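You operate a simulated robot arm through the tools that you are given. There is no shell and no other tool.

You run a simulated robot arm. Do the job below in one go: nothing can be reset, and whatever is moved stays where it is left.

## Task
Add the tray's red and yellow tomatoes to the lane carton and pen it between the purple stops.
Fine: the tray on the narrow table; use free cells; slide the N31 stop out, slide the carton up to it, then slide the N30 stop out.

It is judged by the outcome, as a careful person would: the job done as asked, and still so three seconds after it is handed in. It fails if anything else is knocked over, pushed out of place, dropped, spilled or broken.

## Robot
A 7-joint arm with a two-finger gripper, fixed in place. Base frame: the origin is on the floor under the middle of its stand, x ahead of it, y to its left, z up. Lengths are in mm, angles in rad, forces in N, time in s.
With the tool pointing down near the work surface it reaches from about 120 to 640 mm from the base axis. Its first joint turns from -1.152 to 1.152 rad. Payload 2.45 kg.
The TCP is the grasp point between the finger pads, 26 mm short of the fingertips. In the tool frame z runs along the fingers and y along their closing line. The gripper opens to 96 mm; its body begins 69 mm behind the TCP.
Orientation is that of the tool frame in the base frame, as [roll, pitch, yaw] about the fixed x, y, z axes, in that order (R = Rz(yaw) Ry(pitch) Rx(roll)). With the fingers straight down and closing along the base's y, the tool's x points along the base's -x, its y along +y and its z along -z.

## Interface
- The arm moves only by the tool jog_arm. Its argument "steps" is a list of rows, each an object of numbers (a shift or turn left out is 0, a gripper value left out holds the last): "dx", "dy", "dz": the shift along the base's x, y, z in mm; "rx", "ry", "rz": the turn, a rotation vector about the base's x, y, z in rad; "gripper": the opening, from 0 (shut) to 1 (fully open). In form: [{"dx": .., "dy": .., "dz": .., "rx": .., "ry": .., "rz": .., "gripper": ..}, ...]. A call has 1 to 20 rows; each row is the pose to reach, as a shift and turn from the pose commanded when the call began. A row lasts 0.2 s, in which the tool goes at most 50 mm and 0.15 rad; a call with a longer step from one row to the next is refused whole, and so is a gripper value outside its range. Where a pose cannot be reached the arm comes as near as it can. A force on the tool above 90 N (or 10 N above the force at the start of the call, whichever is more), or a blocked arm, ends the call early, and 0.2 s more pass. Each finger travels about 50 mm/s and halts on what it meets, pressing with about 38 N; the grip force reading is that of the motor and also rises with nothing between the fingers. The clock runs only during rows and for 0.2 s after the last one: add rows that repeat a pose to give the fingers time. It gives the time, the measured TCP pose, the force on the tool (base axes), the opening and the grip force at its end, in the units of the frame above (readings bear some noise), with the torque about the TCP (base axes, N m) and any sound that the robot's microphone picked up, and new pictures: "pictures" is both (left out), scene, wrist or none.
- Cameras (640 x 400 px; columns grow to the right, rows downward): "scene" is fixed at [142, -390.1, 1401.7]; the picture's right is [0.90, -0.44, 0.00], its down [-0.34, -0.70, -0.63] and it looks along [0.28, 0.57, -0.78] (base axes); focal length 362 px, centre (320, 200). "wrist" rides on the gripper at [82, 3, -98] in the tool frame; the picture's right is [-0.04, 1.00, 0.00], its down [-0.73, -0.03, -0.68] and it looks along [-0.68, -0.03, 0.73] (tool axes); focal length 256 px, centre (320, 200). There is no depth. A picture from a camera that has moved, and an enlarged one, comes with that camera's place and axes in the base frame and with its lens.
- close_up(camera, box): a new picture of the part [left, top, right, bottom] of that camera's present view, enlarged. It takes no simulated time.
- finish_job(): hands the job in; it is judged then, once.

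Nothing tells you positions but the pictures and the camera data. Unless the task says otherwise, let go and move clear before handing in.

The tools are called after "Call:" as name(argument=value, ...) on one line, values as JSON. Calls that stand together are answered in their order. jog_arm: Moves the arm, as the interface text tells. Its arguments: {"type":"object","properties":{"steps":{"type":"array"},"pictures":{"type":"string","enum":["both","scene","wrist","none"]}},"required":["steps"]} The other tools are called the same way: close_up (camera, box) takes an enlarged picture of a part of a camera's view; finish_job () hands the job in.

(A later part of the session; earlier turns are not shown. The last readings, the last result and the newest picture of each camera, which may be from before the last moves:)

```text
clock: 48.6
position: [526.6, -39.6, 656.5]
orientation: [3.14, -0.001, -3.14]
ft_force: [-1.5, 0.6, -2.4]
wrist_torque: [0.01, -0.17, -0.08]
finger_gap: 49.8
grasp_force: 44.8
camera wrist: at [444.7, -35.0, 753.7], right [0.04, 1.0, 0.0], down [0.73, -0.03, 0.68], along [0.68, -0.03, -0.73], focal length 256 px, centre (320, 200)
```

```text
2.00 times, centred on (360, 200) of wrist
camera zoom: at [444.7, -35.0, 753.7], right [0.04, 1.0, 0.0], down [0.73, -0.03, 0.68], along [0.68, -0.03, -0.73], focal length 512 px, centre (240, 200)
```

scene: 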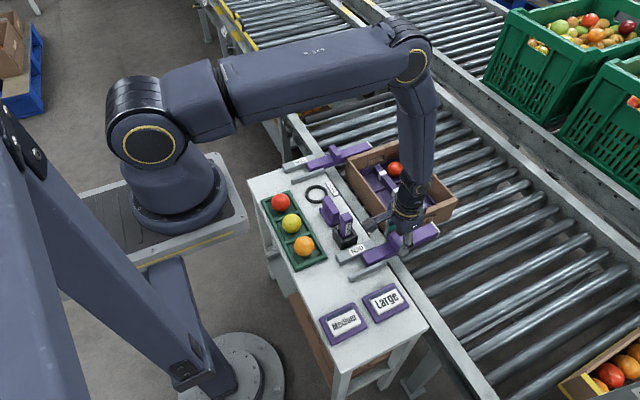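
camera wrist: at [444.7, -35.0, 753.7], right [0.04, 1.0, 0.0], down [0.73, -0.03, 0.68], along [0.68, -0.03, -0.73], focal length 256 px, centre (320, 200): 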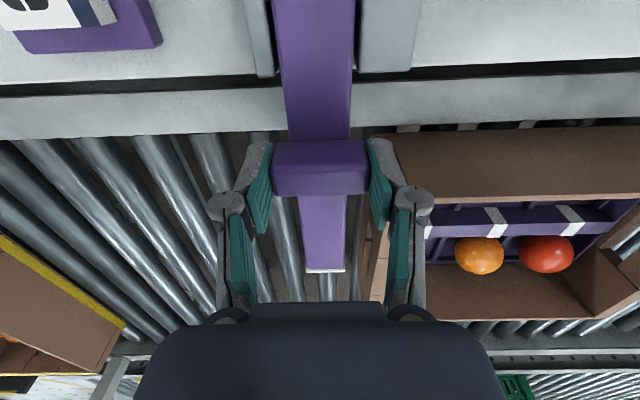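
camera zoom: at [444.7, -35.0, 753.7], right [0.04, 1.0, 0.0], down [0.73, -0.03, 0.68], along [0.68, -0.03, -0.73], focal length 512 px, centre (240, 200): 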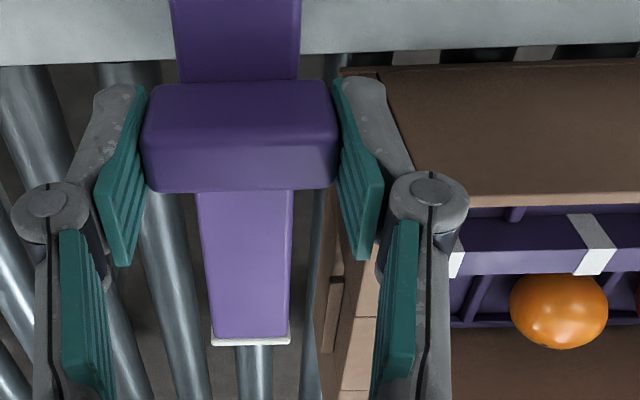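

N30 is now out to the same extent, with the carton between the stops. I'll release, lift, turn the gripper to close along x (so it stays clear of neighbouring tomatoes), and hover over the tray's red tomato (≈318, 213, centre z≈629).

Call:
jog_arm(steps=[{"gripper": 0.6}, {"gripper": 0.7}, {"gripper": 0.7}, {"dz": 35}, {"dz": 80}, {"dz": 125}, {"dz": 140}, {"dz": 140, "dx": -17, "dy": 21, "rz": 0.131}, {"dz": 140, "dx": -34, "dy": 42, "rz": 0.262}, {"dz": 140, "dx": -52, "dy": 63, "rz": 0.393}, {"dz": 140, "dx": -69, "dy": 84, "rz": 0.524}, {"dz": 140, "dx": -87, "dy": 105, "rz": 0.654}, {"dz": 140, "dx": -104, "dy": 126, "rz": 0.785}, {"dz": 140, "dx": -121, "dy": 147, "rz": 0.916}, {"dz": 140, "dx": -139, "dy": 168, "rz": 1.047}, {"dz": 140, "dx": -156, "dy": 189, "rz": 1.178}, {"dz": 140, "dx": -173, "dy": 211, "rz": 1.309}, {"dz": 132, "dx": -191, "dy": 232, "rz": 1.44}, {"dz": 125, "dx": -208, "dy": 253, "rz": 1.5708}, {"dz": 125, "dx": -208, "dy": 253, "rz": 1.5708}])

Call:
close_up(camera="scene", box=[310, 120, 470, 260])

Call:
close_up(camera="wrist", box=[200, 60, 440, 210])

```text
clock: 52.8
position: [318.1, 215.7, 782.4]
orientation: [-3.141, 0.001, -1.569]
ft_force: [0.5, -0.1, 0.5]
wrist_torque: [-0.01, -0.02, 0.02]
finger_gap: 67.4
grasp_force: 0.0
camera wrist: at [314.1, 134.2, 879.8], right [-1.0, 0.04, 0.0], down [0.03, 0.73, 0.68], along [0.03, 0.68, -0.73], focal length 256 px, centre (320, 200)
```

scene: 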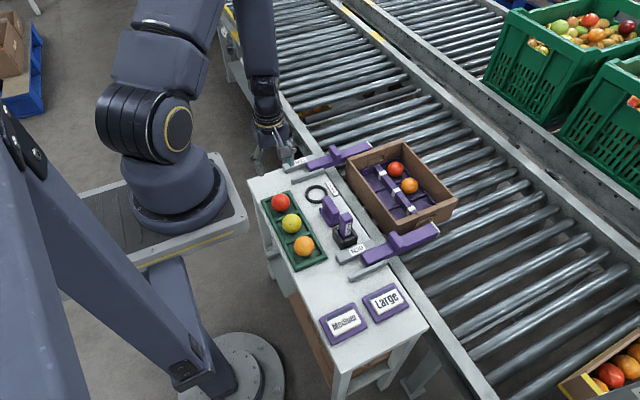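
wrist: 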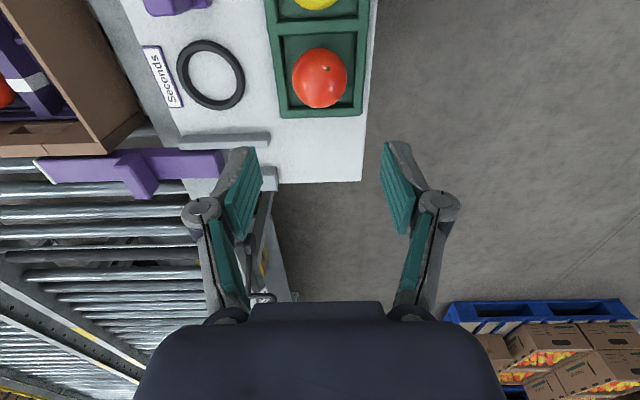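

```text
2.86 times, centred on (390, 190) of scene
camera zoom: at [142.0, -390.1, 1401.7], right [0.9, -0.44, 0.0], down [-0.34, -0.7, -0.63], along [0.28, 0.57, -0.78], focal length 1033 px, centre (120, 229)
```

zoom: 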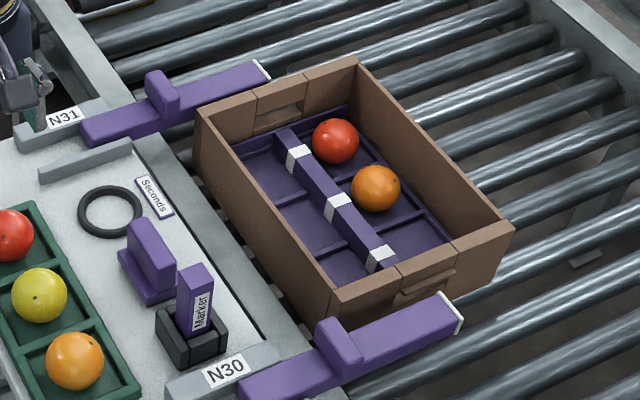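

```text
2.67 times, centred on (320, 135) of wrist
camera zoom: at [314.1, 134.2, 879.8], right [-1.0, 0.04, 0.0], down [0.03, 0.73, 0.68], along [0.03, 0.68, -0.73], focal length 683 px, centre (320, 373)
```

zoom: 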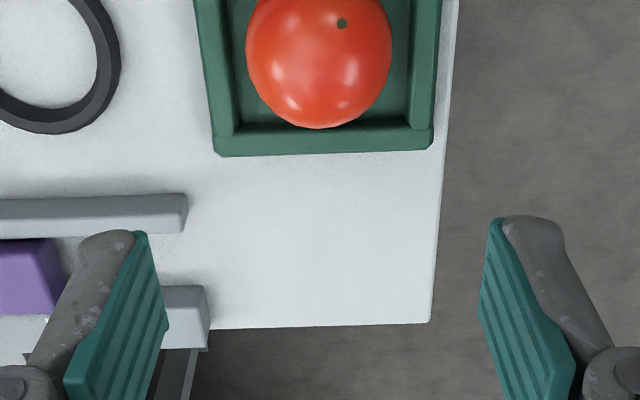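

The carton sits squarely between both extended stops. The red tomato is directly below; I'll lower with the fingers either side in x, tips staying just above the tray wall (≈615), and check before closing.

Call:
jog_arm(steps=[{"dy": 1, "dz": -40}, {"dy": 1, "dz": -80}, {"dy": 1, "dz": -112}, {"dy": 1, "dz": -128}, {"dy": 1, "dz": -136}, {"dy": 1, "dz": -136}])

Call:
close_up(camera="scene", box=[220, 140, 360, 240])

Call:
close_up(camera="wrist", box=[200, 60, 440, 210])

```text
clock: 54.2
position: [318.2, 212.5, 644.6]
orientation: [-3.142, 0.0, -1.572]
ft_force: [0.0, -0.1, 0.1]
wrist_torque: [-0.02, -0.01, 0.01]
finger_gap: 67.4
grasp_force: 0.1
camera wrist: at [314.5, 133.0, 743.3], right [-1.0, 0.04, 0.0], down [0.03, 0.73, 0.68], along [0.03, 0.68, -0.73], focal length 256 px, centre (320, 200)
```

scene: 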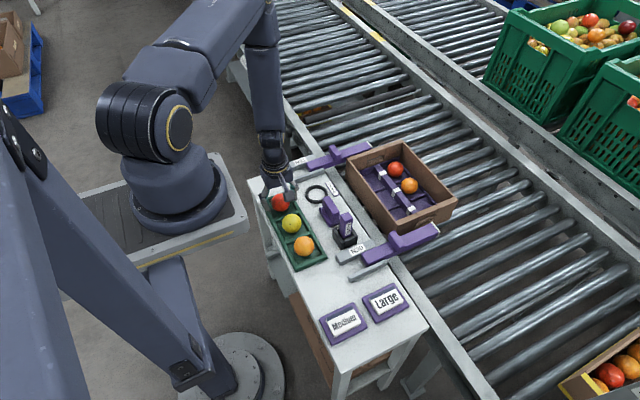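
wrist: 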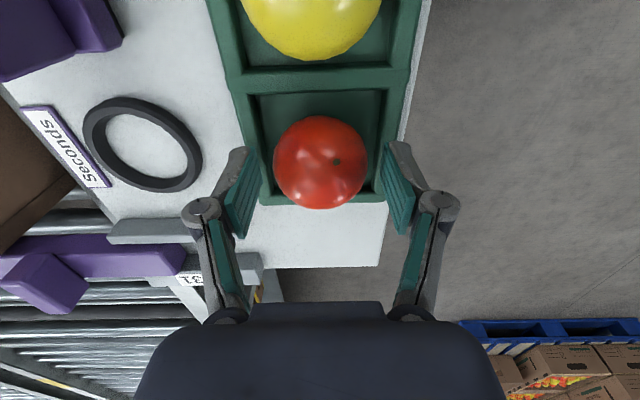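

```text
4.00 times, centred on (290, 190) of scene
camera zoom: at [142.0, -390.1, 1401.7], right [0.9, -0.44, 0.0], down [-0.34, -0.7, -0.63], along [0.28, 0.57, -0.78], focal length 1447 px, centre (440, 240)
```

zoom: 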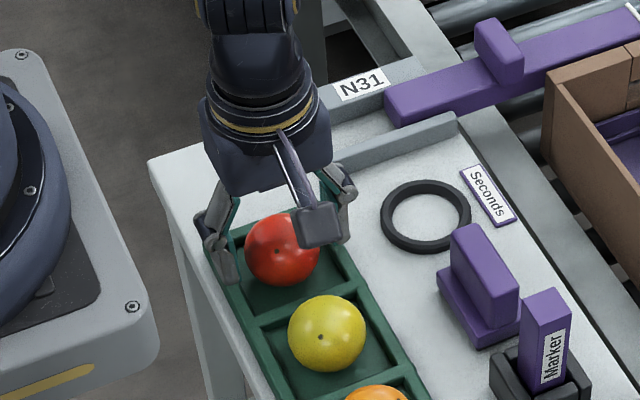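

```text
2.67 times, centred on (320, 135) of wrist
camera zoom: at [314.5, 133.0, 743.3], right [-1.0, 0.04, 0.0], down [0.03, 0.73, 0.68], along [0.03, 0.68, -0.73], focal length 683 px, centre (320, 373)
```

zoom: 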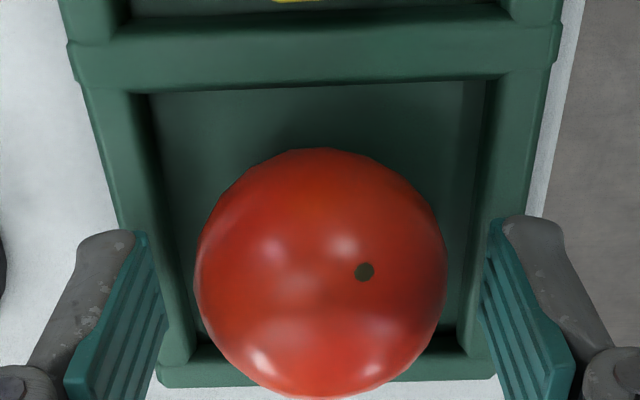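

The tomato sits about 3 mm towards -y of the grip centre; I'll correct, close on it and lift a little to check the hold.

Call:
jog_arm(steps=[{"dy": -2.8}, {"dy": -2.8, "gripper": 0.6}, {"dy": -2.8, "gripper": 0.5}, {"dy": -2.8, "gripper": 0.48}, {"dy": -2.8, "gripper": 0.48}, {"dy": -2.8, "dz": 8, "gripper": 0.48}, {"dy": -2.8, "dz": 25, "gripper": 0.48}, {"dy": -2.8, "dz": 25, "gripper": 0.48}])

Call:
close_up(camera="wrist", box=[200, 60, 440, 210])

Call:
close_up(camera="scene", box=[220, 140, 360, 240])

```text
clock: 56.0
position: [318.0, 210.3, 671.1]
orientation: [-3.141, -0.001, -1.57]
ft_force: [-0.1, -0.2, -0.6]
wrist_torque: [-0.03, -0.04, -0.04]
finger_gap: 51.3
grasp_force: 16.1
camera wrist: at [314.1, 129.9, 769.6], right [-1.0, 0.04, 0.0], down [0.03, 0.73, 0.68], along [0.03, 0.68, -0.73], focal length 256 px, centre (320, 200)
```

scene: 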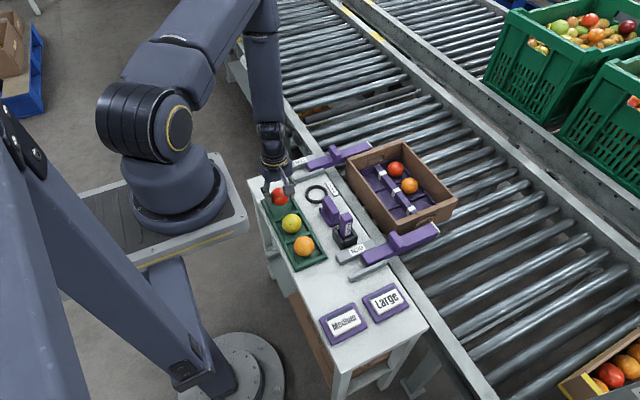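
wrist: 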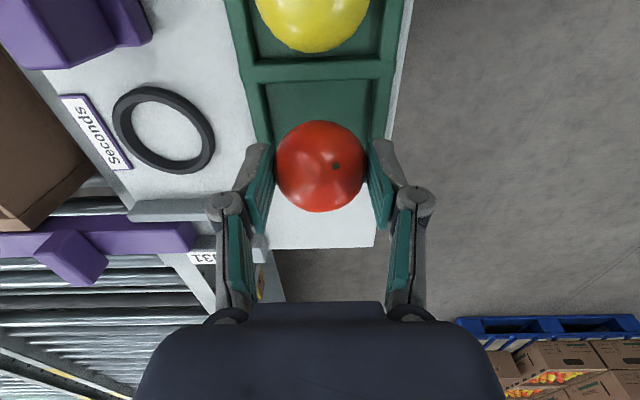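

```text
2.67 times, centred on (320, 135) of wrist
camera zoom: at [314.1, 129.9, 769.6], right [-1.0, 0.04, 0.0], down [0.03, 0.73, 0.68], along [0.03, 0.68, -0.73], focal length 683 px, centre (320, 373)
```

zoom: 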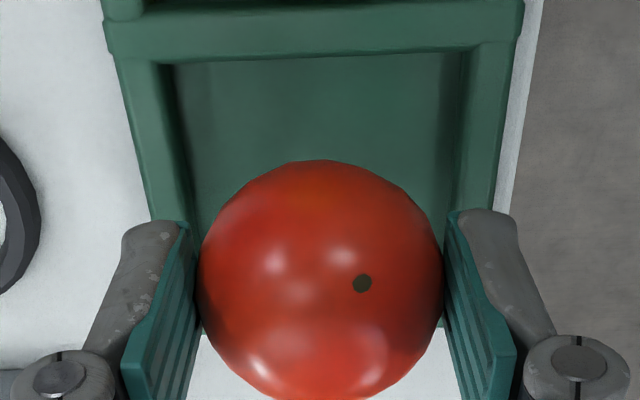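

```text
4.00 times, centred on (290, 190) of scene
camera zoom: at [142.0, -390.1, 1401.7], right [0.9, -0.44, 0.0], down [-0.34, -0.7, -0.63], along [0.28, 0.57, -0.78], focal length 1447 px, centre (440, 240)
```

zoom: 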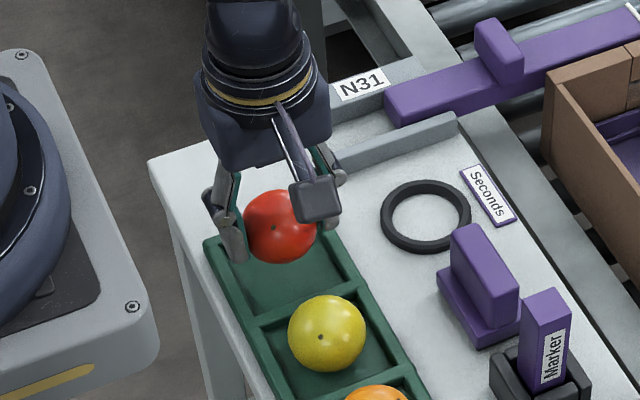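

Red is held securely. Before moving, I'll zoom on the carton to measure the free near-side cells precisely.

Call:
close_up(camera="scene", box=[345, 150, 445, 225])

Call:
close_up(camera="scene", box=[370, 190, 460, 250])

```text
5.33 times, centred on (395, 188) of scene
camera zoom: at [142.0, -390.1, 1401.7], right [0.9, -0.44, 0.0], down [-0.34, -0.7, -0.63], along [0.28, 0.57, -0.78], focal length 1929 px, centre (-80, 267)
```

zoom: 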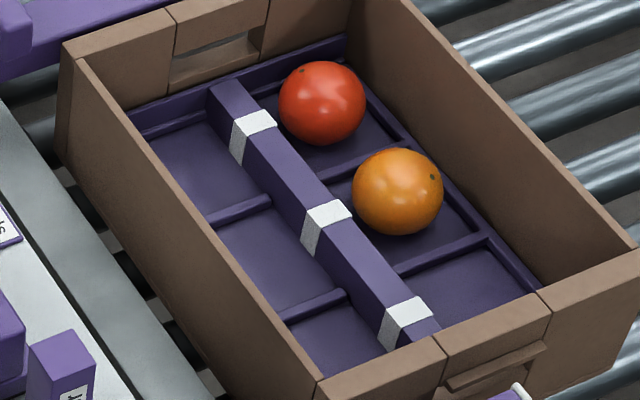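

```text
6.67 times, centred on (415, 220) of scene
camera zoom: at [142.0, -390.1, 1401.7], right [0.9, -0.44, 0.0], down [-0.34, -0.7, -0.63], along [0.28, 0.57, -0.78], focal length 2411 px, centre (-313, 67)
```

zoom: 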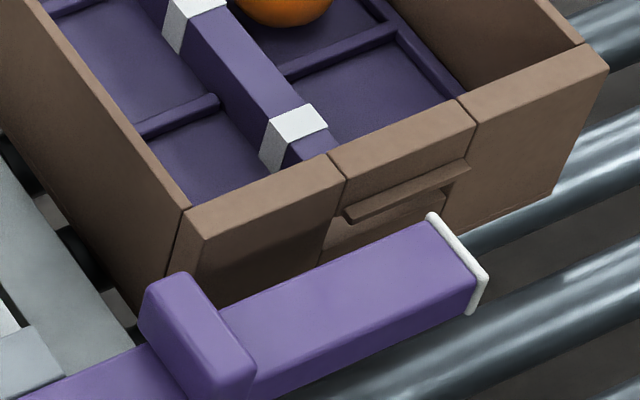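

The free near-side cells are centred at about (604, 64), (604, 141) and (604, 218); the end wall's inner face is at y≈16. I'll carry the red tomato up and over to the rear near-side cell, turning the gripper back to close along y.

Call:
jog_arm(steps=[{"dz": 35}, {"dz": 75}, {"dz": 100}, {"dz": 100, "dx": 20.4, "dy": -10.4, "rz": -0.1122}, {"dz": 100, "dx": 40.9, "dy": -20.8, "rz": -0.2244}, {"dz": 100, "dx": 61.3, "dy": -31.2, "rz": -0.3366}, {"dz": 100, "dx": 81.7, "dy": -41.6, "rz": -0.4488}, {"dz": 100, "dx": 102.1, "dy": -52, "rz": -0.561}, {"dz": 100, "dx": 122.6, "dy": -62.4, "rz": -0.6732}, {"dz": 100, "dx": 143, "dy": -72.8, "rz": -0.7854}, {"dz": 100, "dx": 163.4, "dy": -83.1, "rz": -0.8976}, {"dz": 100, "dx": 183.9, "dy": -93.5, "rz": -1.0098}, {"dz": 100, "dx": 204.3, "dy": -103.9, "rz": -1.122}, {"dz": 100, "dx": 224.7, "dy": -114.3, "rz": -1.2342}, {"dz": 95, "dx": 245.1, "dy": -124.7, "rz": -1.3464}, {"dz": 85, "dx": 265.6, "dy": -135.1, "rz": -1.4586}, {"dz": 75, "dx": 286, "dy": -145.5, "rz": -1.5708}, {"dz": 75, "dx": 286, "dy": -145.5, "rz": -1.5708}])

Call:
close_up(camera="wrist", box=[160, 60, 480, 260])

Call:
close_up(camera="scene", box=[345, 140, 465, 240])

```text
clock: 59.8
position: [602.4, 65.4, 746.2]
orientation: [-3.141, 0.001, 3.14]
ft_force: [0.3, -0.3, -0.3]
wrist_torque: [0.0, 0.02, 0.01]
finger_gap: 50.9
grasp_force: 15.9
camera wrist: at [521.5, 68.3, 844.4], right [0.04, 1.0, 0.0], down [0.73, -0.03, 0.68], along [0.68, -0.03, -0.73], focal length 256 px, centre (320, 200)
```

scene: 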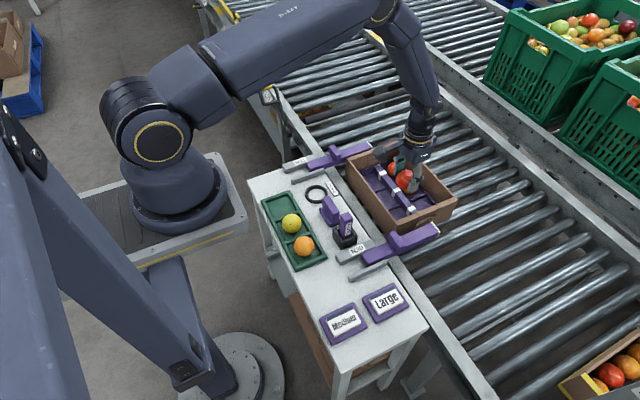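
wrist: 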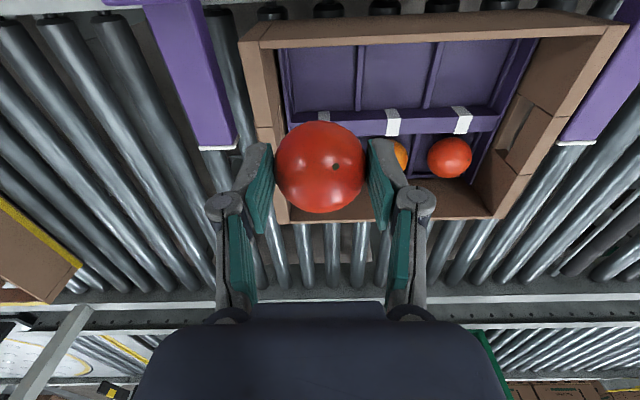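

```text
2.00 times, centred on (320, 160) of wrist
camera zoom: at [521.5, 68.3, 844.4], right [0.04, 1.0, 0.0], down [0.73, -0.03, 0.68], along [0.68, -0.03, -0.73], focal length 512 px, centre (320, 280)
```

zoom: 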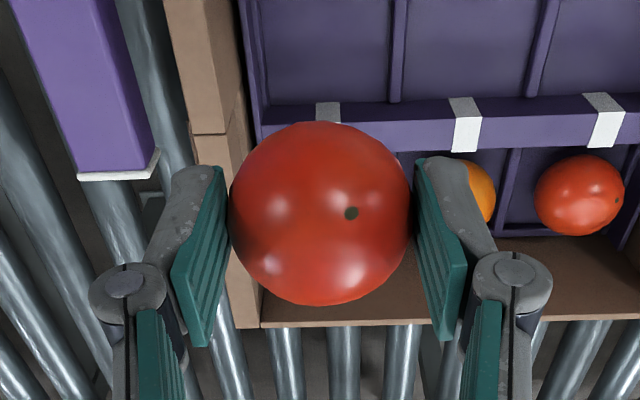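

```text
4.00 times, centred on (405, 190) of scene
camera zoom: at [142.0, -390.2, 1401.7], right [0.9, -0.44, 0.0], down [-0.34, -0.7, -0.63], along [0.28, 0.57, -0.78], focal length 1447 px, centre (-20, 240)
```

zoom: 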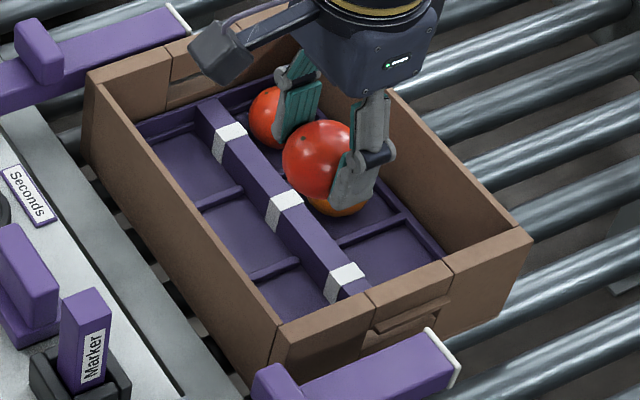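

The tomato is over the rear near-side cell (30–104 in y, 563–645 in x). I'll nudge 2 mm away from the end wall and lower it to just above the cell floor.

Call:
jog_arm(steps=[{"dy": 2, "dz": -35}, {"dy": 2, "dz": -75}, {"dy": 2, "dz": -105}, {"dy": 2, "dz": -125}, {"dy": 2, "dz": -138}, {"dy": 2, "dz": -138}])

Call:
close_up(camera="wrist", box=[160, 60, 480, 260])

Call:
close_up(camera="scene", box=[345, 140, 465, 240])

```text
clock: 61.2
position: [605.1, 71.2, 606.6]
orientation: [-3.14, -0.001, -3.14]
ft_force: [-0.6, -0.3, -1.3]
wrist_torque: [0.01, 0.01, 0.0]
finger_gap: 50.5
grasp_force: 16.4
camera wrist: at [523.3, 73.9, 703.6], right [0.04, 1.0, 0.0], down [0.73, -0.03, 0.68], along [0.68, -0.03, -0.73], focal length 256 px, centre (320, 200)
```

scene: 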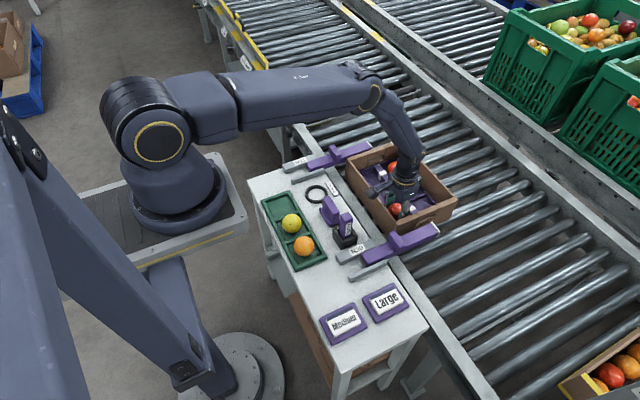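
wrist: 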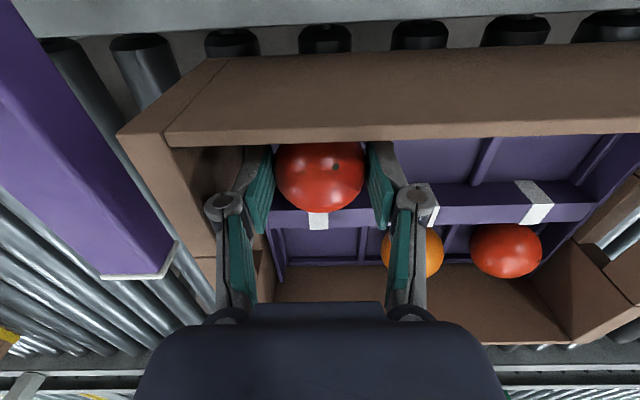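

```text
2.00 times, centred on (320, 160) of wrist
camera zoom: at [523.3, 73.9, 703.6], right [0.04, 1.0, 0.0], down [0.73, -0.03, 0.68], along [0.68, -0.03, -0.73], focal length 512 px, centre (320, 280)
```

zoom: 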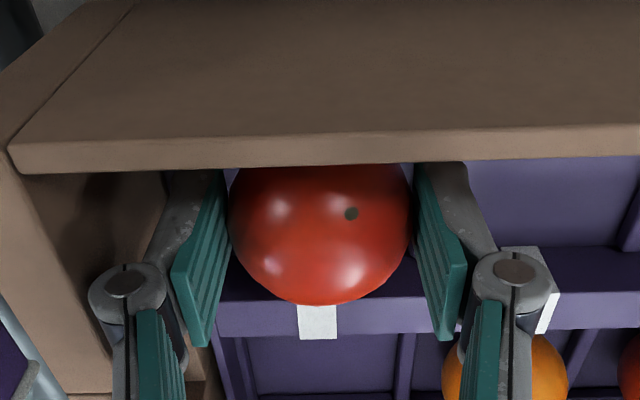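

```text
4.00 times, centred on (405, 190) of scene
camera zoom: at [142.0, -390.1, 1401.7], right [0.9, -0.44, 0.0], down [-0.34, -0.7, -0.63], along [0.28, 0.57, -0.78], focal length 1447 px, centre (-20, 240)
```

zoom: 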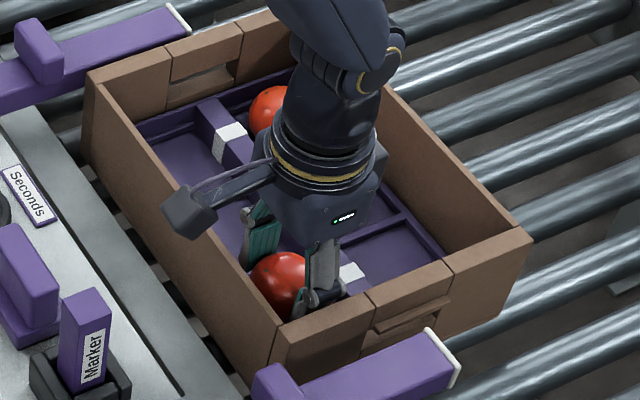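

Clear on all sides. I'll lower the last bit slowly, watching the vertical force for touchdown.

Call:
jog_arm(steps=[{"dz": -3}, {"dz": -6}, {"dz": -9}, {"dz": -9}], pictures="none")

```text
clock: 62.2
position: [606.0, 69.5, 598.0]
orientation: [-3.141, -0.002, -3.141]
ft_force: [0.5, 0.1, 0.4]
wrist_torque: [0.0, 0.06, 0.01]
finger_gap: 50.8
grasp_force: 16.0
```

Call:
jog_arm(steps=[{"dz": -1}, {"dz": -2}, {"dz": -3}, {"dz": -3}], pictures="wrist")

```text
clock: 63.2
position: [603.8, 69.3, 594.2]
orientation: [3.141, 0.0, -3.141]
ft_force: [-0.6, -0.5, -0.5]
wrist_torque: [0.0, -0.02, 0.01]
finger_gap: 50.9
grasp_force: 16.2
camera wrist: at [522.4, 73.5, 693.4], right [0.04, 1.0, 0.0], down [0.73, -0.03, 0.68], along [0.68, -0.03, -0.73], focal length 256 px, centre (320, 200)
```

wrist: 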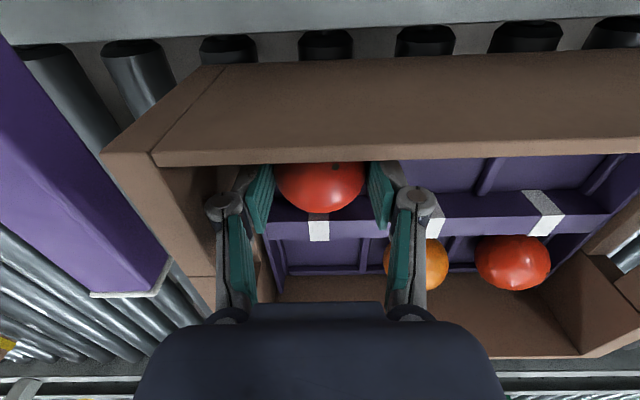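

No touchdown yet; still lowering in millimetre steps.

Call:
jog_arm(steps=[{"dz": -1}, {"dz": -2}, {"dz": -2}], pictures="none")

```text
clock: 64.0
position: [604.2, 67.9, 593.5]
orientation: [3.139, 0.0, -3.14]
ft_force: [0.4, -0.5, -0.6]
wrist_torque: [-0.02, 0.0, -0.01]
finger_gap: 50.9
grasp_force: 15.6
```

Call:
jog_arm(steps=[{"dz": -1}, {"dz": -2}, {"dz": -2}], pictures="none")

```text
clock: 64.8
position: [604.0, 68.4, 591.2]
orientation: [-3.141, -0.001, 3.14]
ft_force: [-0.5, 0.4, -0.3]
wrist_torque: [-0.02, 0.01, 0.01]
finger_gap: 50.9
grasp_force: 16.1
```

Call:
jog_arm(steps=[{"dz": -1}, {"dz": -2}, {"dz": -2}], pictures="none")

```text
clock: 65.6
position: [605.6, 67.7, 589.6]
orientation: [3.141, 0.001, -3.141]
ft_force: [0.0, 1.1, 2.4]
wrist_torque: [0.03, -0.05, 0.01]
finger_gap: 50.9
grasp_force: 16.1
```

Call:
jog_arm(steps=[{"dz": -0.5}, {"dz": -0.5}])

Call:
close_up(camera="scene", box=[365, 165, 445, 235])

```text
clock: 66.2
position: [604.8, 69.0, 590.1]
orientation: [3.142, 0.001, 3.141]
ft_force: [-0.6, -2.0, 9.0]
wrist_torque: [-0.04, -0.04, 0.02]
finger_gap: 50.6
grasp_force: 16.1
camera wrist: at [524.0, 73.2, 687.6], right [0.04, 1.0, 0.0], down [0.73, -0.03, 0.68], along [0.68, -0.03, -0.73], focal length 256 px, centre (320, 200)
```

scene: 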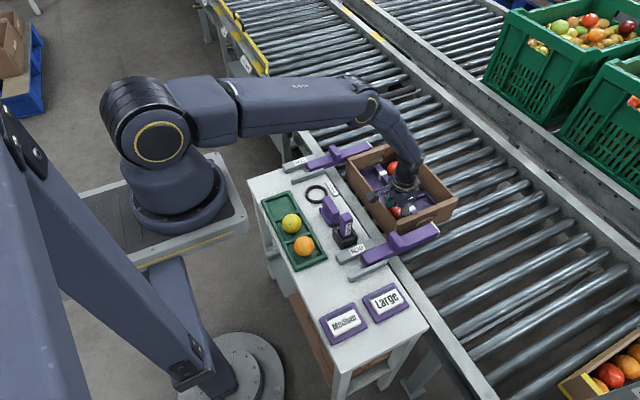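
wrist: 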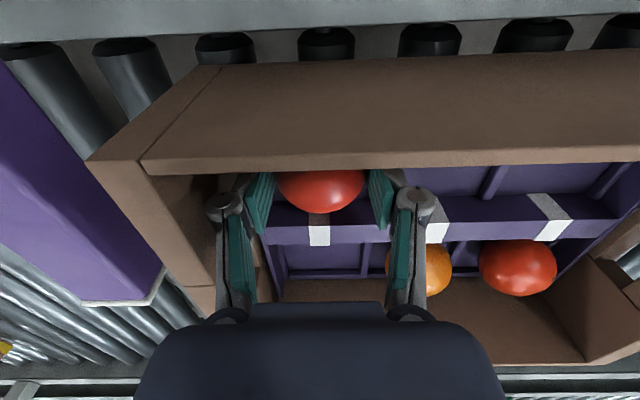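

```text
5.71 times, centred on (405, 200) of scene
camera zoom: at [141.8, -390.2, 1401.7], right [0.9, -0.44, 0.0], down [-0.34, -0.7, -0.63], along [0.28, 0.57, -0.78], focal length 2067 px, centre (-166, 200)
```

zoom: 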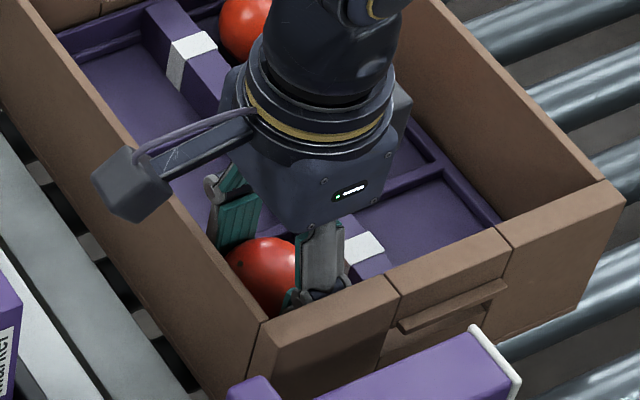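

Touchdown (9 N). I'll unload by half a millimetre, open just a few millimetres, and lift straight up.

Call:
jog_arm(steps=[{"dz": 0.6}, {"dz": 0.6, "gripper": 0.55}, {"dz": 0.6, "gripper": 0.6}, {"dz": 0.6, "gripper": 0.61}, {"dz": 0.6, "gripper": 0.61}, {"dz": 10, "gripper": 0.61}, {"dz": 30, "gripper": 0.61}, {"dz": 65, "gripper": 0.61}, {"dz": 105, "gripper": 0.61}, {"dz": 145, "gripper": 0.61}, {"dz": 160, "gripper": 0.61}, {"dz": 160, "gripper": 0.61}])

Call:
close_up(camera="scene", box=[345, 140, 465, 240])

Call:
close_up(camera="wrist", box=[160, 0, 480, 200])

```text
clock: 68.8
position: [605.9, 69.1, 750.6]
orientation: [3.141, -0.001, 3.141]
ft_force: [0.5, -0.3, -0.6]
wrist_torque: [0.0, 0.01, 0.0]
finger_gap: 58.5
grasp_force: 0.1
camera wrist: at [523.2, 73.9, 847.9], right [0.04, 1.0, 0.0], down [0.73, -0.03, 0.68], along [0.68, -0.03, -0.73], focal length 256 px, centre (320, 200)
```

scene: 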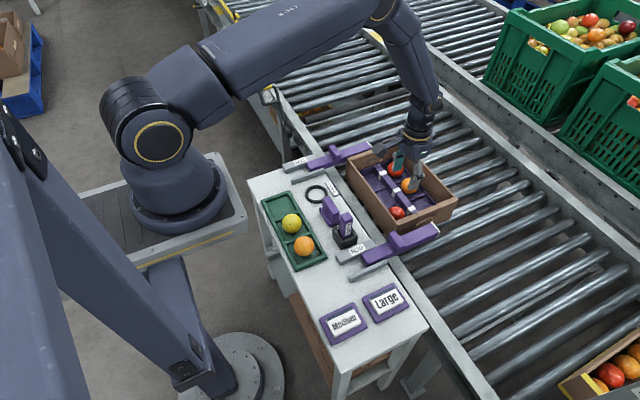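
wrist: 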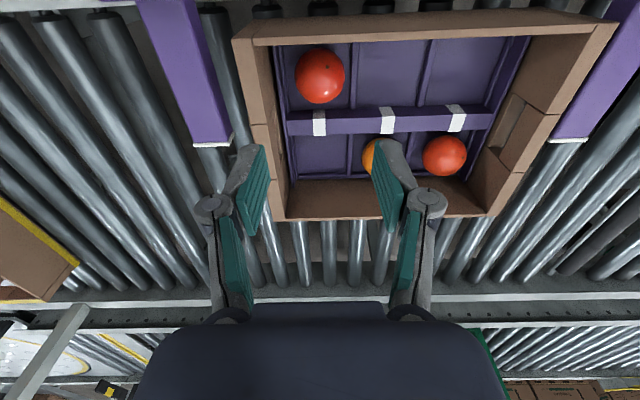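

```text
4.00 times, centred on (405, 190) of scene
camera zoom: at [142.0, -390.1, 1401.7], right [0.9, -0.44, 0.0], down [-0.34, -0.7, -0.63], along [0.28, 0.57, -0.78], focal length 1447 px, centre (-20, 240)
```

zoom: 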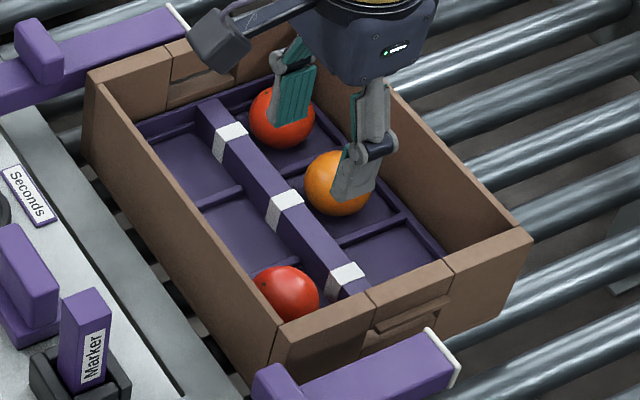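

```text
2.00 times, centred on (320, 100) of wrist
camera zoom: at [523.2, 73.9, 847.9], right [0.04, 1.0, 0.0], down [0.73, -0.03, 0.68], along [0.68, -0.03, -0.73], focal length 512 px, centre (320, 400)
```

zoom: 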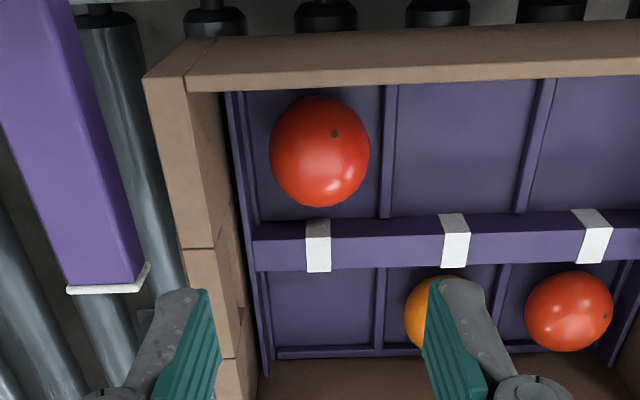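

Red is seated in the rear near-side cell. Back to the tray for the yellow tomato (≈318, 135), turning the gripper to close along x again.

Call:
jog_arm(steps=[{"dz": 15}, {"dz": 22, "dx": -20.4, "dy": 4.7, "rz": 0.1122}, {"dz": 22, "dx": -40.9, "dy": 9.5, "rz": 0.2244}, {"dz": 22, "dx": -61.3, "dy": 14.2, "rz": 0.3366}, {"dz": 22, "dx": -81.7, "dy": 19, "rz": 0.4488}, {"dz": 22, "dx": -102.1, "dy": 23.7, "rz": 0.561}, {"dz": 22, "dx": -122.6, "dy": 28.5, "rz": 0.6732}, {"dz": 22, "dx": -143, "dy": 33.2, "rz": 0.7854}, {"dz": 22, "dx": -163.4, "dy": 38, "rz": 0.8976}, {"dz": 22, "dx": -183.9, "dy": 42.7, "rz": 1.0098}, {"dz": 22, "dx": -204.3, "dy": 47.5, "rz": 1.122}, {"dz": 22, "dx": -224.7, "dy": 52.2, "rz": 1.2342}, {"dz": 22, "dx": -245.1, "dy": 57, "rz": 1.3464, "gripper": 0.7}, {"dz": 22, "dx": -265.6, "dy": 61.8, "rz": 1.4586, "gripper": 0.7}, {"dz": 15, "dx": -286.2, "dy": 66.5, "rz": 1.5708, "gripper": 0.7}, {"dz": 15, "dx": -286.2, "dy": 66.5, "rz": 1.5708, "gripper": 0.7}])

Call:
close_up(camera="wrist", box=[200, 60, 440, 210])

Call:
close_up(camera="scene", box=[345, 140, 465, 240])

```text
clock: 72.2
position: [318.4, 134.8, 763.4]
orientation: [3.14, 0.0, -1.569]
ft_force: [0.3, -0.6, 0.2]
wrist_torque: [0.02, 0.02, 0.02]
finger_gap: 67.2
grasp_force: 0.1
camera wrist: at [314.7, 54.2, 861.6], right [-1.0, 0.04, 0.0], down [0.03, 0.73, 0.68], along [0.03, 0.68, -0.73], focal length 256 px, centre (320, 200)
```

scene: 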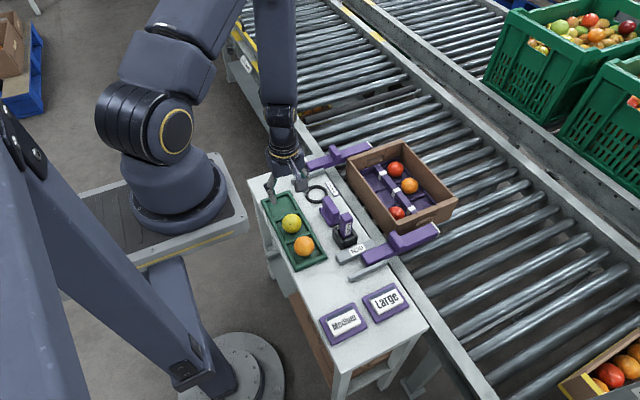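
wrist: 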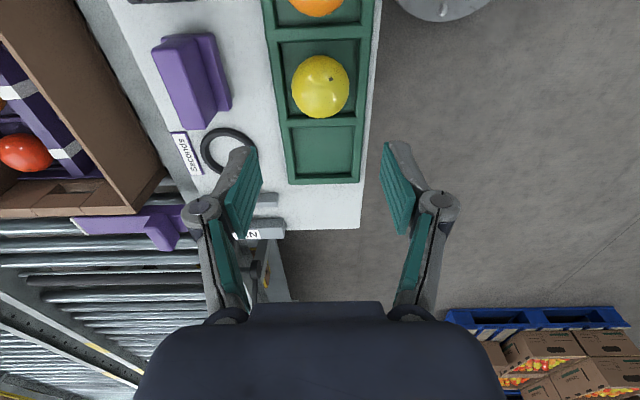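

```text
2.67 times, centred on (320, 135) of wrist
camera zoom: at [314.7, 54.2, 861.6], right [-1.0, 0.04, 0.0], down [0.03, 0.73, 0.68], along [0.03, 0.68, -0.73], focal length 683 px, centre (320, 373)
```

zoom: 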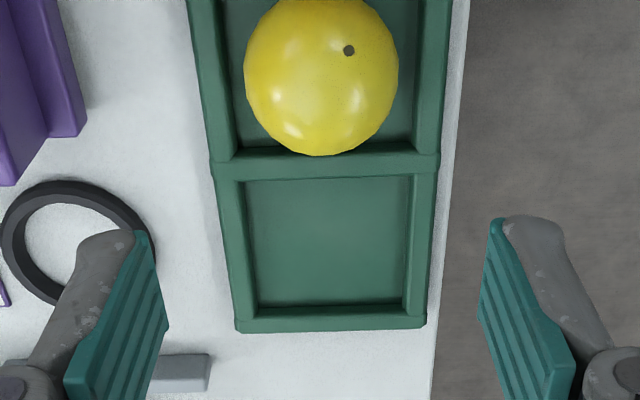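

```text
4.00 times, centred on (405, 190) of scene
camera zoom: at [142.0, -390.1, 1401.7], right [0.9, -0.44, 0.0], down [-0.34, -0.7, -0.63], along [0.28, 0.57, -0.78], focal length 1447 px, centre (-20, 240)
```

zoom: 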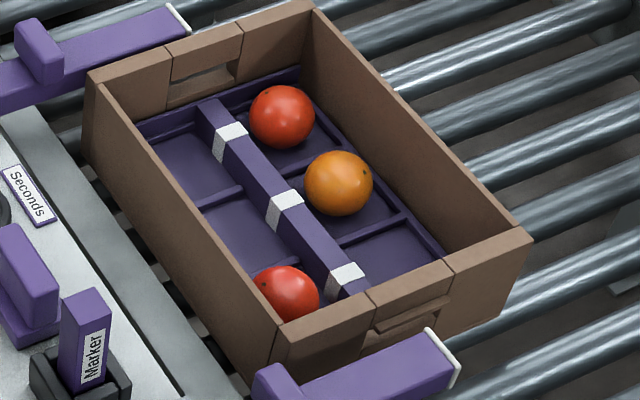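

Yellow is directly below. I'll lower to the same grip height and check alignment before closing.

Call:
jog_arm(steps=[{"dy": -1, "dz": -35}, {"dy": -1, "dz": -70}, {"dy": -1, "dz": -98}, {"dy": -1, "dz": -112}, {"dy": -1, "dz": -119}, {"dy": -1, "dz": -119}])

Call:
close_up(camera="wrist", box=[200, 60, 440, 210])

Call:
close_up(camera="scene", box=[220, 160, 360, 260])

```text
clock: 73.6
position: [318.2, 134.5, 644.4]
orientation: [3.14, -0.001, -1.57]
ft_force: [-1.3, 0.1, 0.5]
wrist_torque: [0.0, 0.02, 0.02]
finger_gap: 67.1
grasp_force: 0.0
camera wrist: at [315.4, 53.3, 743.3], right [-1.0, 0.04, 0.0], down [0.03, 0.73, 0.68], along [0.03, 0.68, -0.73], focal length 256 px, centre (320, 200)
```

scene: 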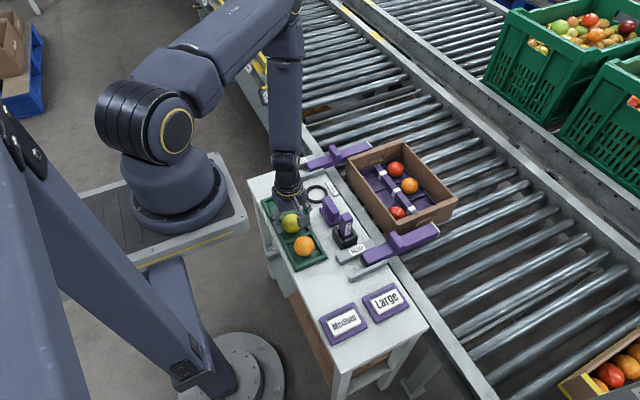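
wrist: 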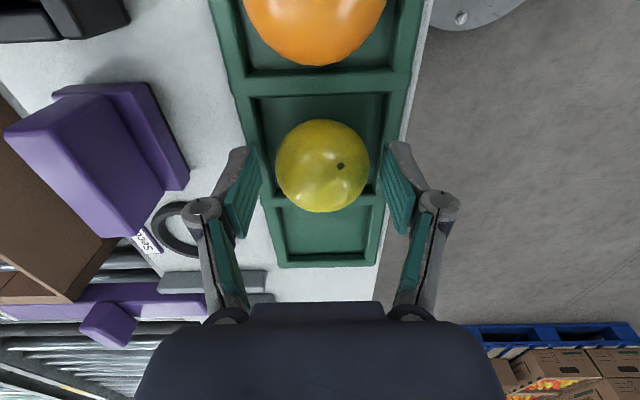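

```text
2.67 times, centred on (320, 135) of wrist
camera zoom: at [315.4, 53.3, 743.3], right [-1.0, 0.04, 0.0], down [0.03, 0.73, 0.68], along [0.03, 0.68, -0.73], focal length 683 px, centre (320, 373)
```

zoom: 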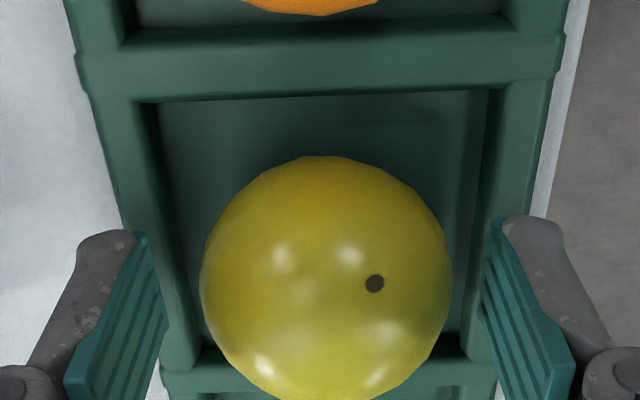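

```text
4.00 times, centred on (290, 210) of scene
camera zoom: at [142.0, -390.1, 1401.7], right [0.9, -0.44, 0.0], down [-0.34, -0.7, -0.63], along [0.28, 0.57, -0.78], focal length 1447 px, centre (440, 160)
```

zoom: 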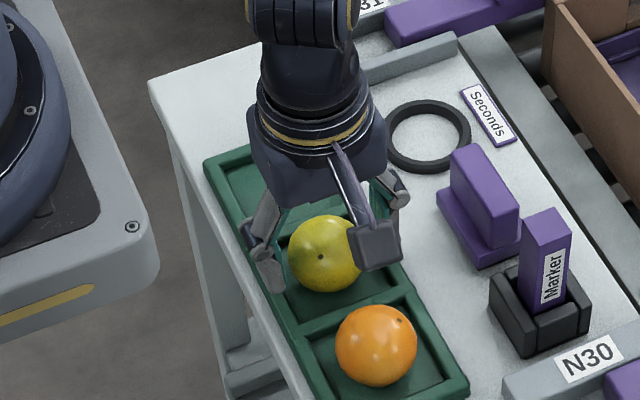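

Well aligned (within ~1 mm). Closing on the yellow tomato and lifting slightly.

Call:
jog_arm(steps=[{"dx": -0.8, "dy": -1}, {"dx": -0.8, "dy": -1, "gripper": 0.6}, {"dx": -0.8, "dy": -1, "gripper": 0.5}, {"dx": -0.8, "dy": -1, "gripper": 0.48}, {"dx": -0.8, "dy": -1, "gripper": 0.48}, {"dx": -0.8, "dy": -1, "dz": 8, "gripper": 0.48}, {"dx": -0.8, "dy": -1, "dz": 25, "gripper": 0.48}, {"dx": -0.8, "dy": -1, "dz": 25, "gripper": 0.48}])

Call:
close_up(camera="wrist", box=[200, 60, 440, 210])

```text
clock: 75.4
position: [316.8, 133.2, 671.4]
orientation: [-3.14, 0.0, -1.57]
ft_force: [0.0, -0.8, -1.4]
wrist_torque: [0.0, -0.01, 0.02]
finger_gap: 50.8
grasp_force: 16.2
camera wrist: at [312.8, 52.4, 768.7], right [-1.0, 0.04, 0.0], down [0.03, 0.73, 0.68], along [0.03, 0.68, -0.73], focal length 256 px, centre (320, 200)
```

scene: 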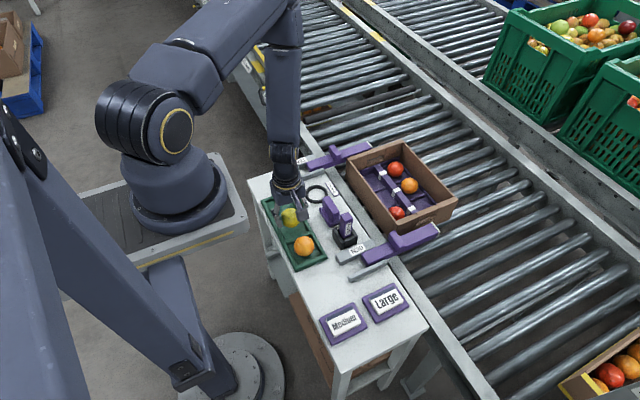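
wrist: 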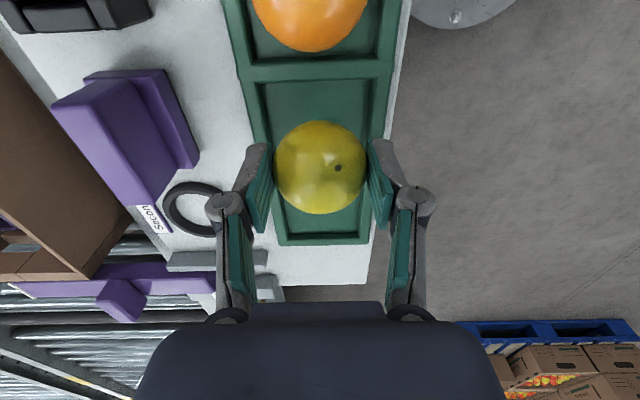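

```text
2.67 times, centred on (320, 135) of wrist
camera zoom: at [312.8, 52.4, 768.7], right [-1.0, 0.04, 0.0], down [0.03, 0.73, 0.68], along [0.03, 0.68, -0.73], focal length 683 px, centre (320, 373)
```

zoom: 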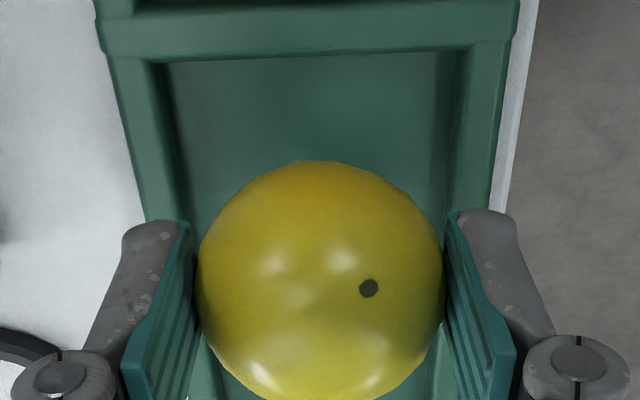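

Yellow is held. I'll carry it over to the middle near-side cell (≈604, 145), turning back to close along y.

Call:
jog_arm(steps=[{"dz": 35}, {"dz": 75}, {"dz": 100}, {"dz": 100, "dx": 20.5, "dy": 0.9, "rz": -0.1122}, {"dz": 100, "dx": 41, "dy": 1.8, "rz": -0.2244}, {"dz": 100, "dx": 61.5, "dy": 2.7, "rz": -0.3366}, {"dz": 100, "dx": 82, "dy": 3.6, "rz": -0.4488}, {"dz": 100, "dx": 102.5, "dy": 4.5, "rz": -0.561}, {"dz": 100, "dx": 123, "dy": 5.4, "rz": -0.6732}, {"dz": 100, "dx": 143.4, "dy": 6.3, "rz": -0.7854}, {"dz": 100, "dx": 163.9, "dy": 7.2, "rz": -0.8976}, {"dz": 100, "dx": 184.4, "dy": 8.1, "rz": -1.0098}, {"dz": 100, "dx": 204.9, "dy": 9, "rz": -1.122}, {"dz": 100, "dx": 225.4, "dy": 9.9, "rz": -1.2342}, {"dz": 95, "dx": 245.9, "dy": 10.8, "rz": -1.3464}, {"dz": 85, "dx": 266.4, "dy": 11.7, "rz": -1.4586}, {"dz": 75, "dx": 286.8, "dy": 12.5, "rz": -1.5708}, {"dz": 75, "dx": 286.8, "dy": 12.5, "rz": -1.5708}])

Call:
close_up(camera="wrist", box=[160, 20, 480, 220])

Call:
close_up(camera="scene", box=[345, 140, 465, 240])

```text
clock: 79.2
position: [602.2, 145.1, 745.1]
orientation: [3.141, 0.001, 3.139]
ft_force: [-0.1, 0.2, -1.0]
wrist_torque: [0.01, 0.01, 0.0]
finger_gap: 50.5
grasp_force: 15.8
camera wrist: at [521.0, 150.0, 843.2], right [0.04, 1.0, 0.0], down [0.73, -0.03, 0.68], along [0.68, -0.03, -0.73], focal length 256 px, centre (320, 200)
```

scene: 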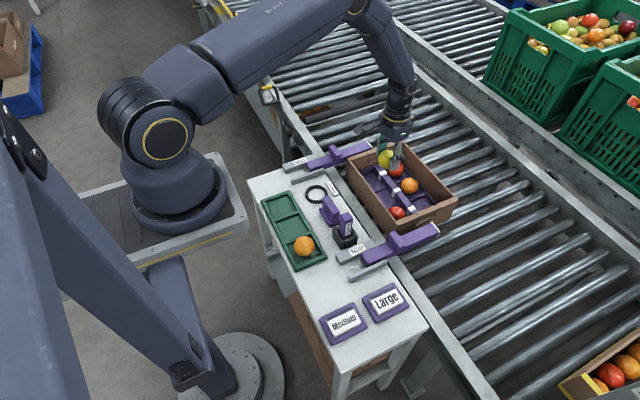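
wrist: 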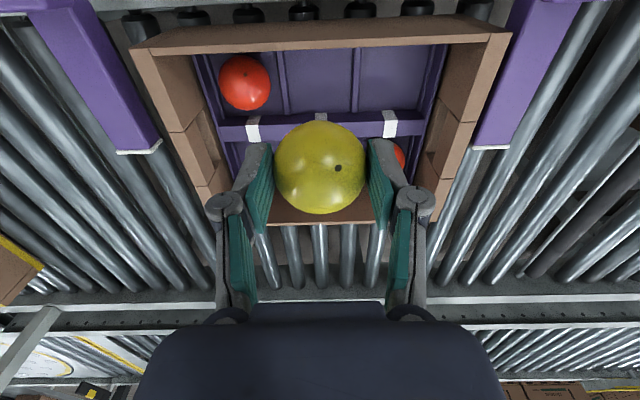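

```text
2.00 times, centred on (320, 120) of wrist
camera zoom: at [521.0, 150.0, 843.2], right [0.04, 1.0, 0.0], down [0.73, -0.03, 0.68], along [0.68, -0.03, -0.73], focal length 512 px, centre (320, 360)
```

zoom: 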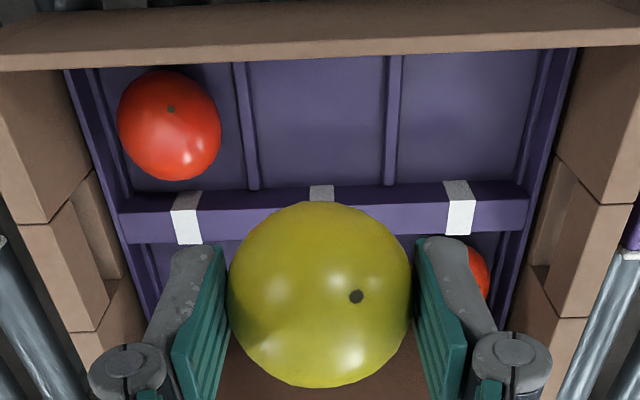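

```text
4.00 times, centred on (405, 190) of scene
camera zoom: at [142.0, -390.1, 1401.7], right [0.9, -0.44, 0.0], down [-0.34, -0.7, -0.63], along [0.28, 0.57, -0.78], focal length 1447 px, centre (-20, 240)
```

zoom: 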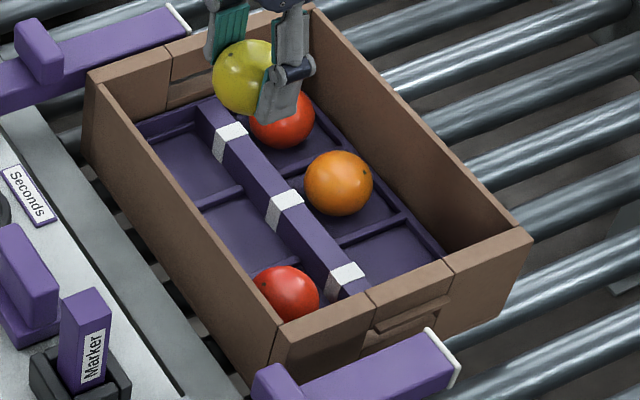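

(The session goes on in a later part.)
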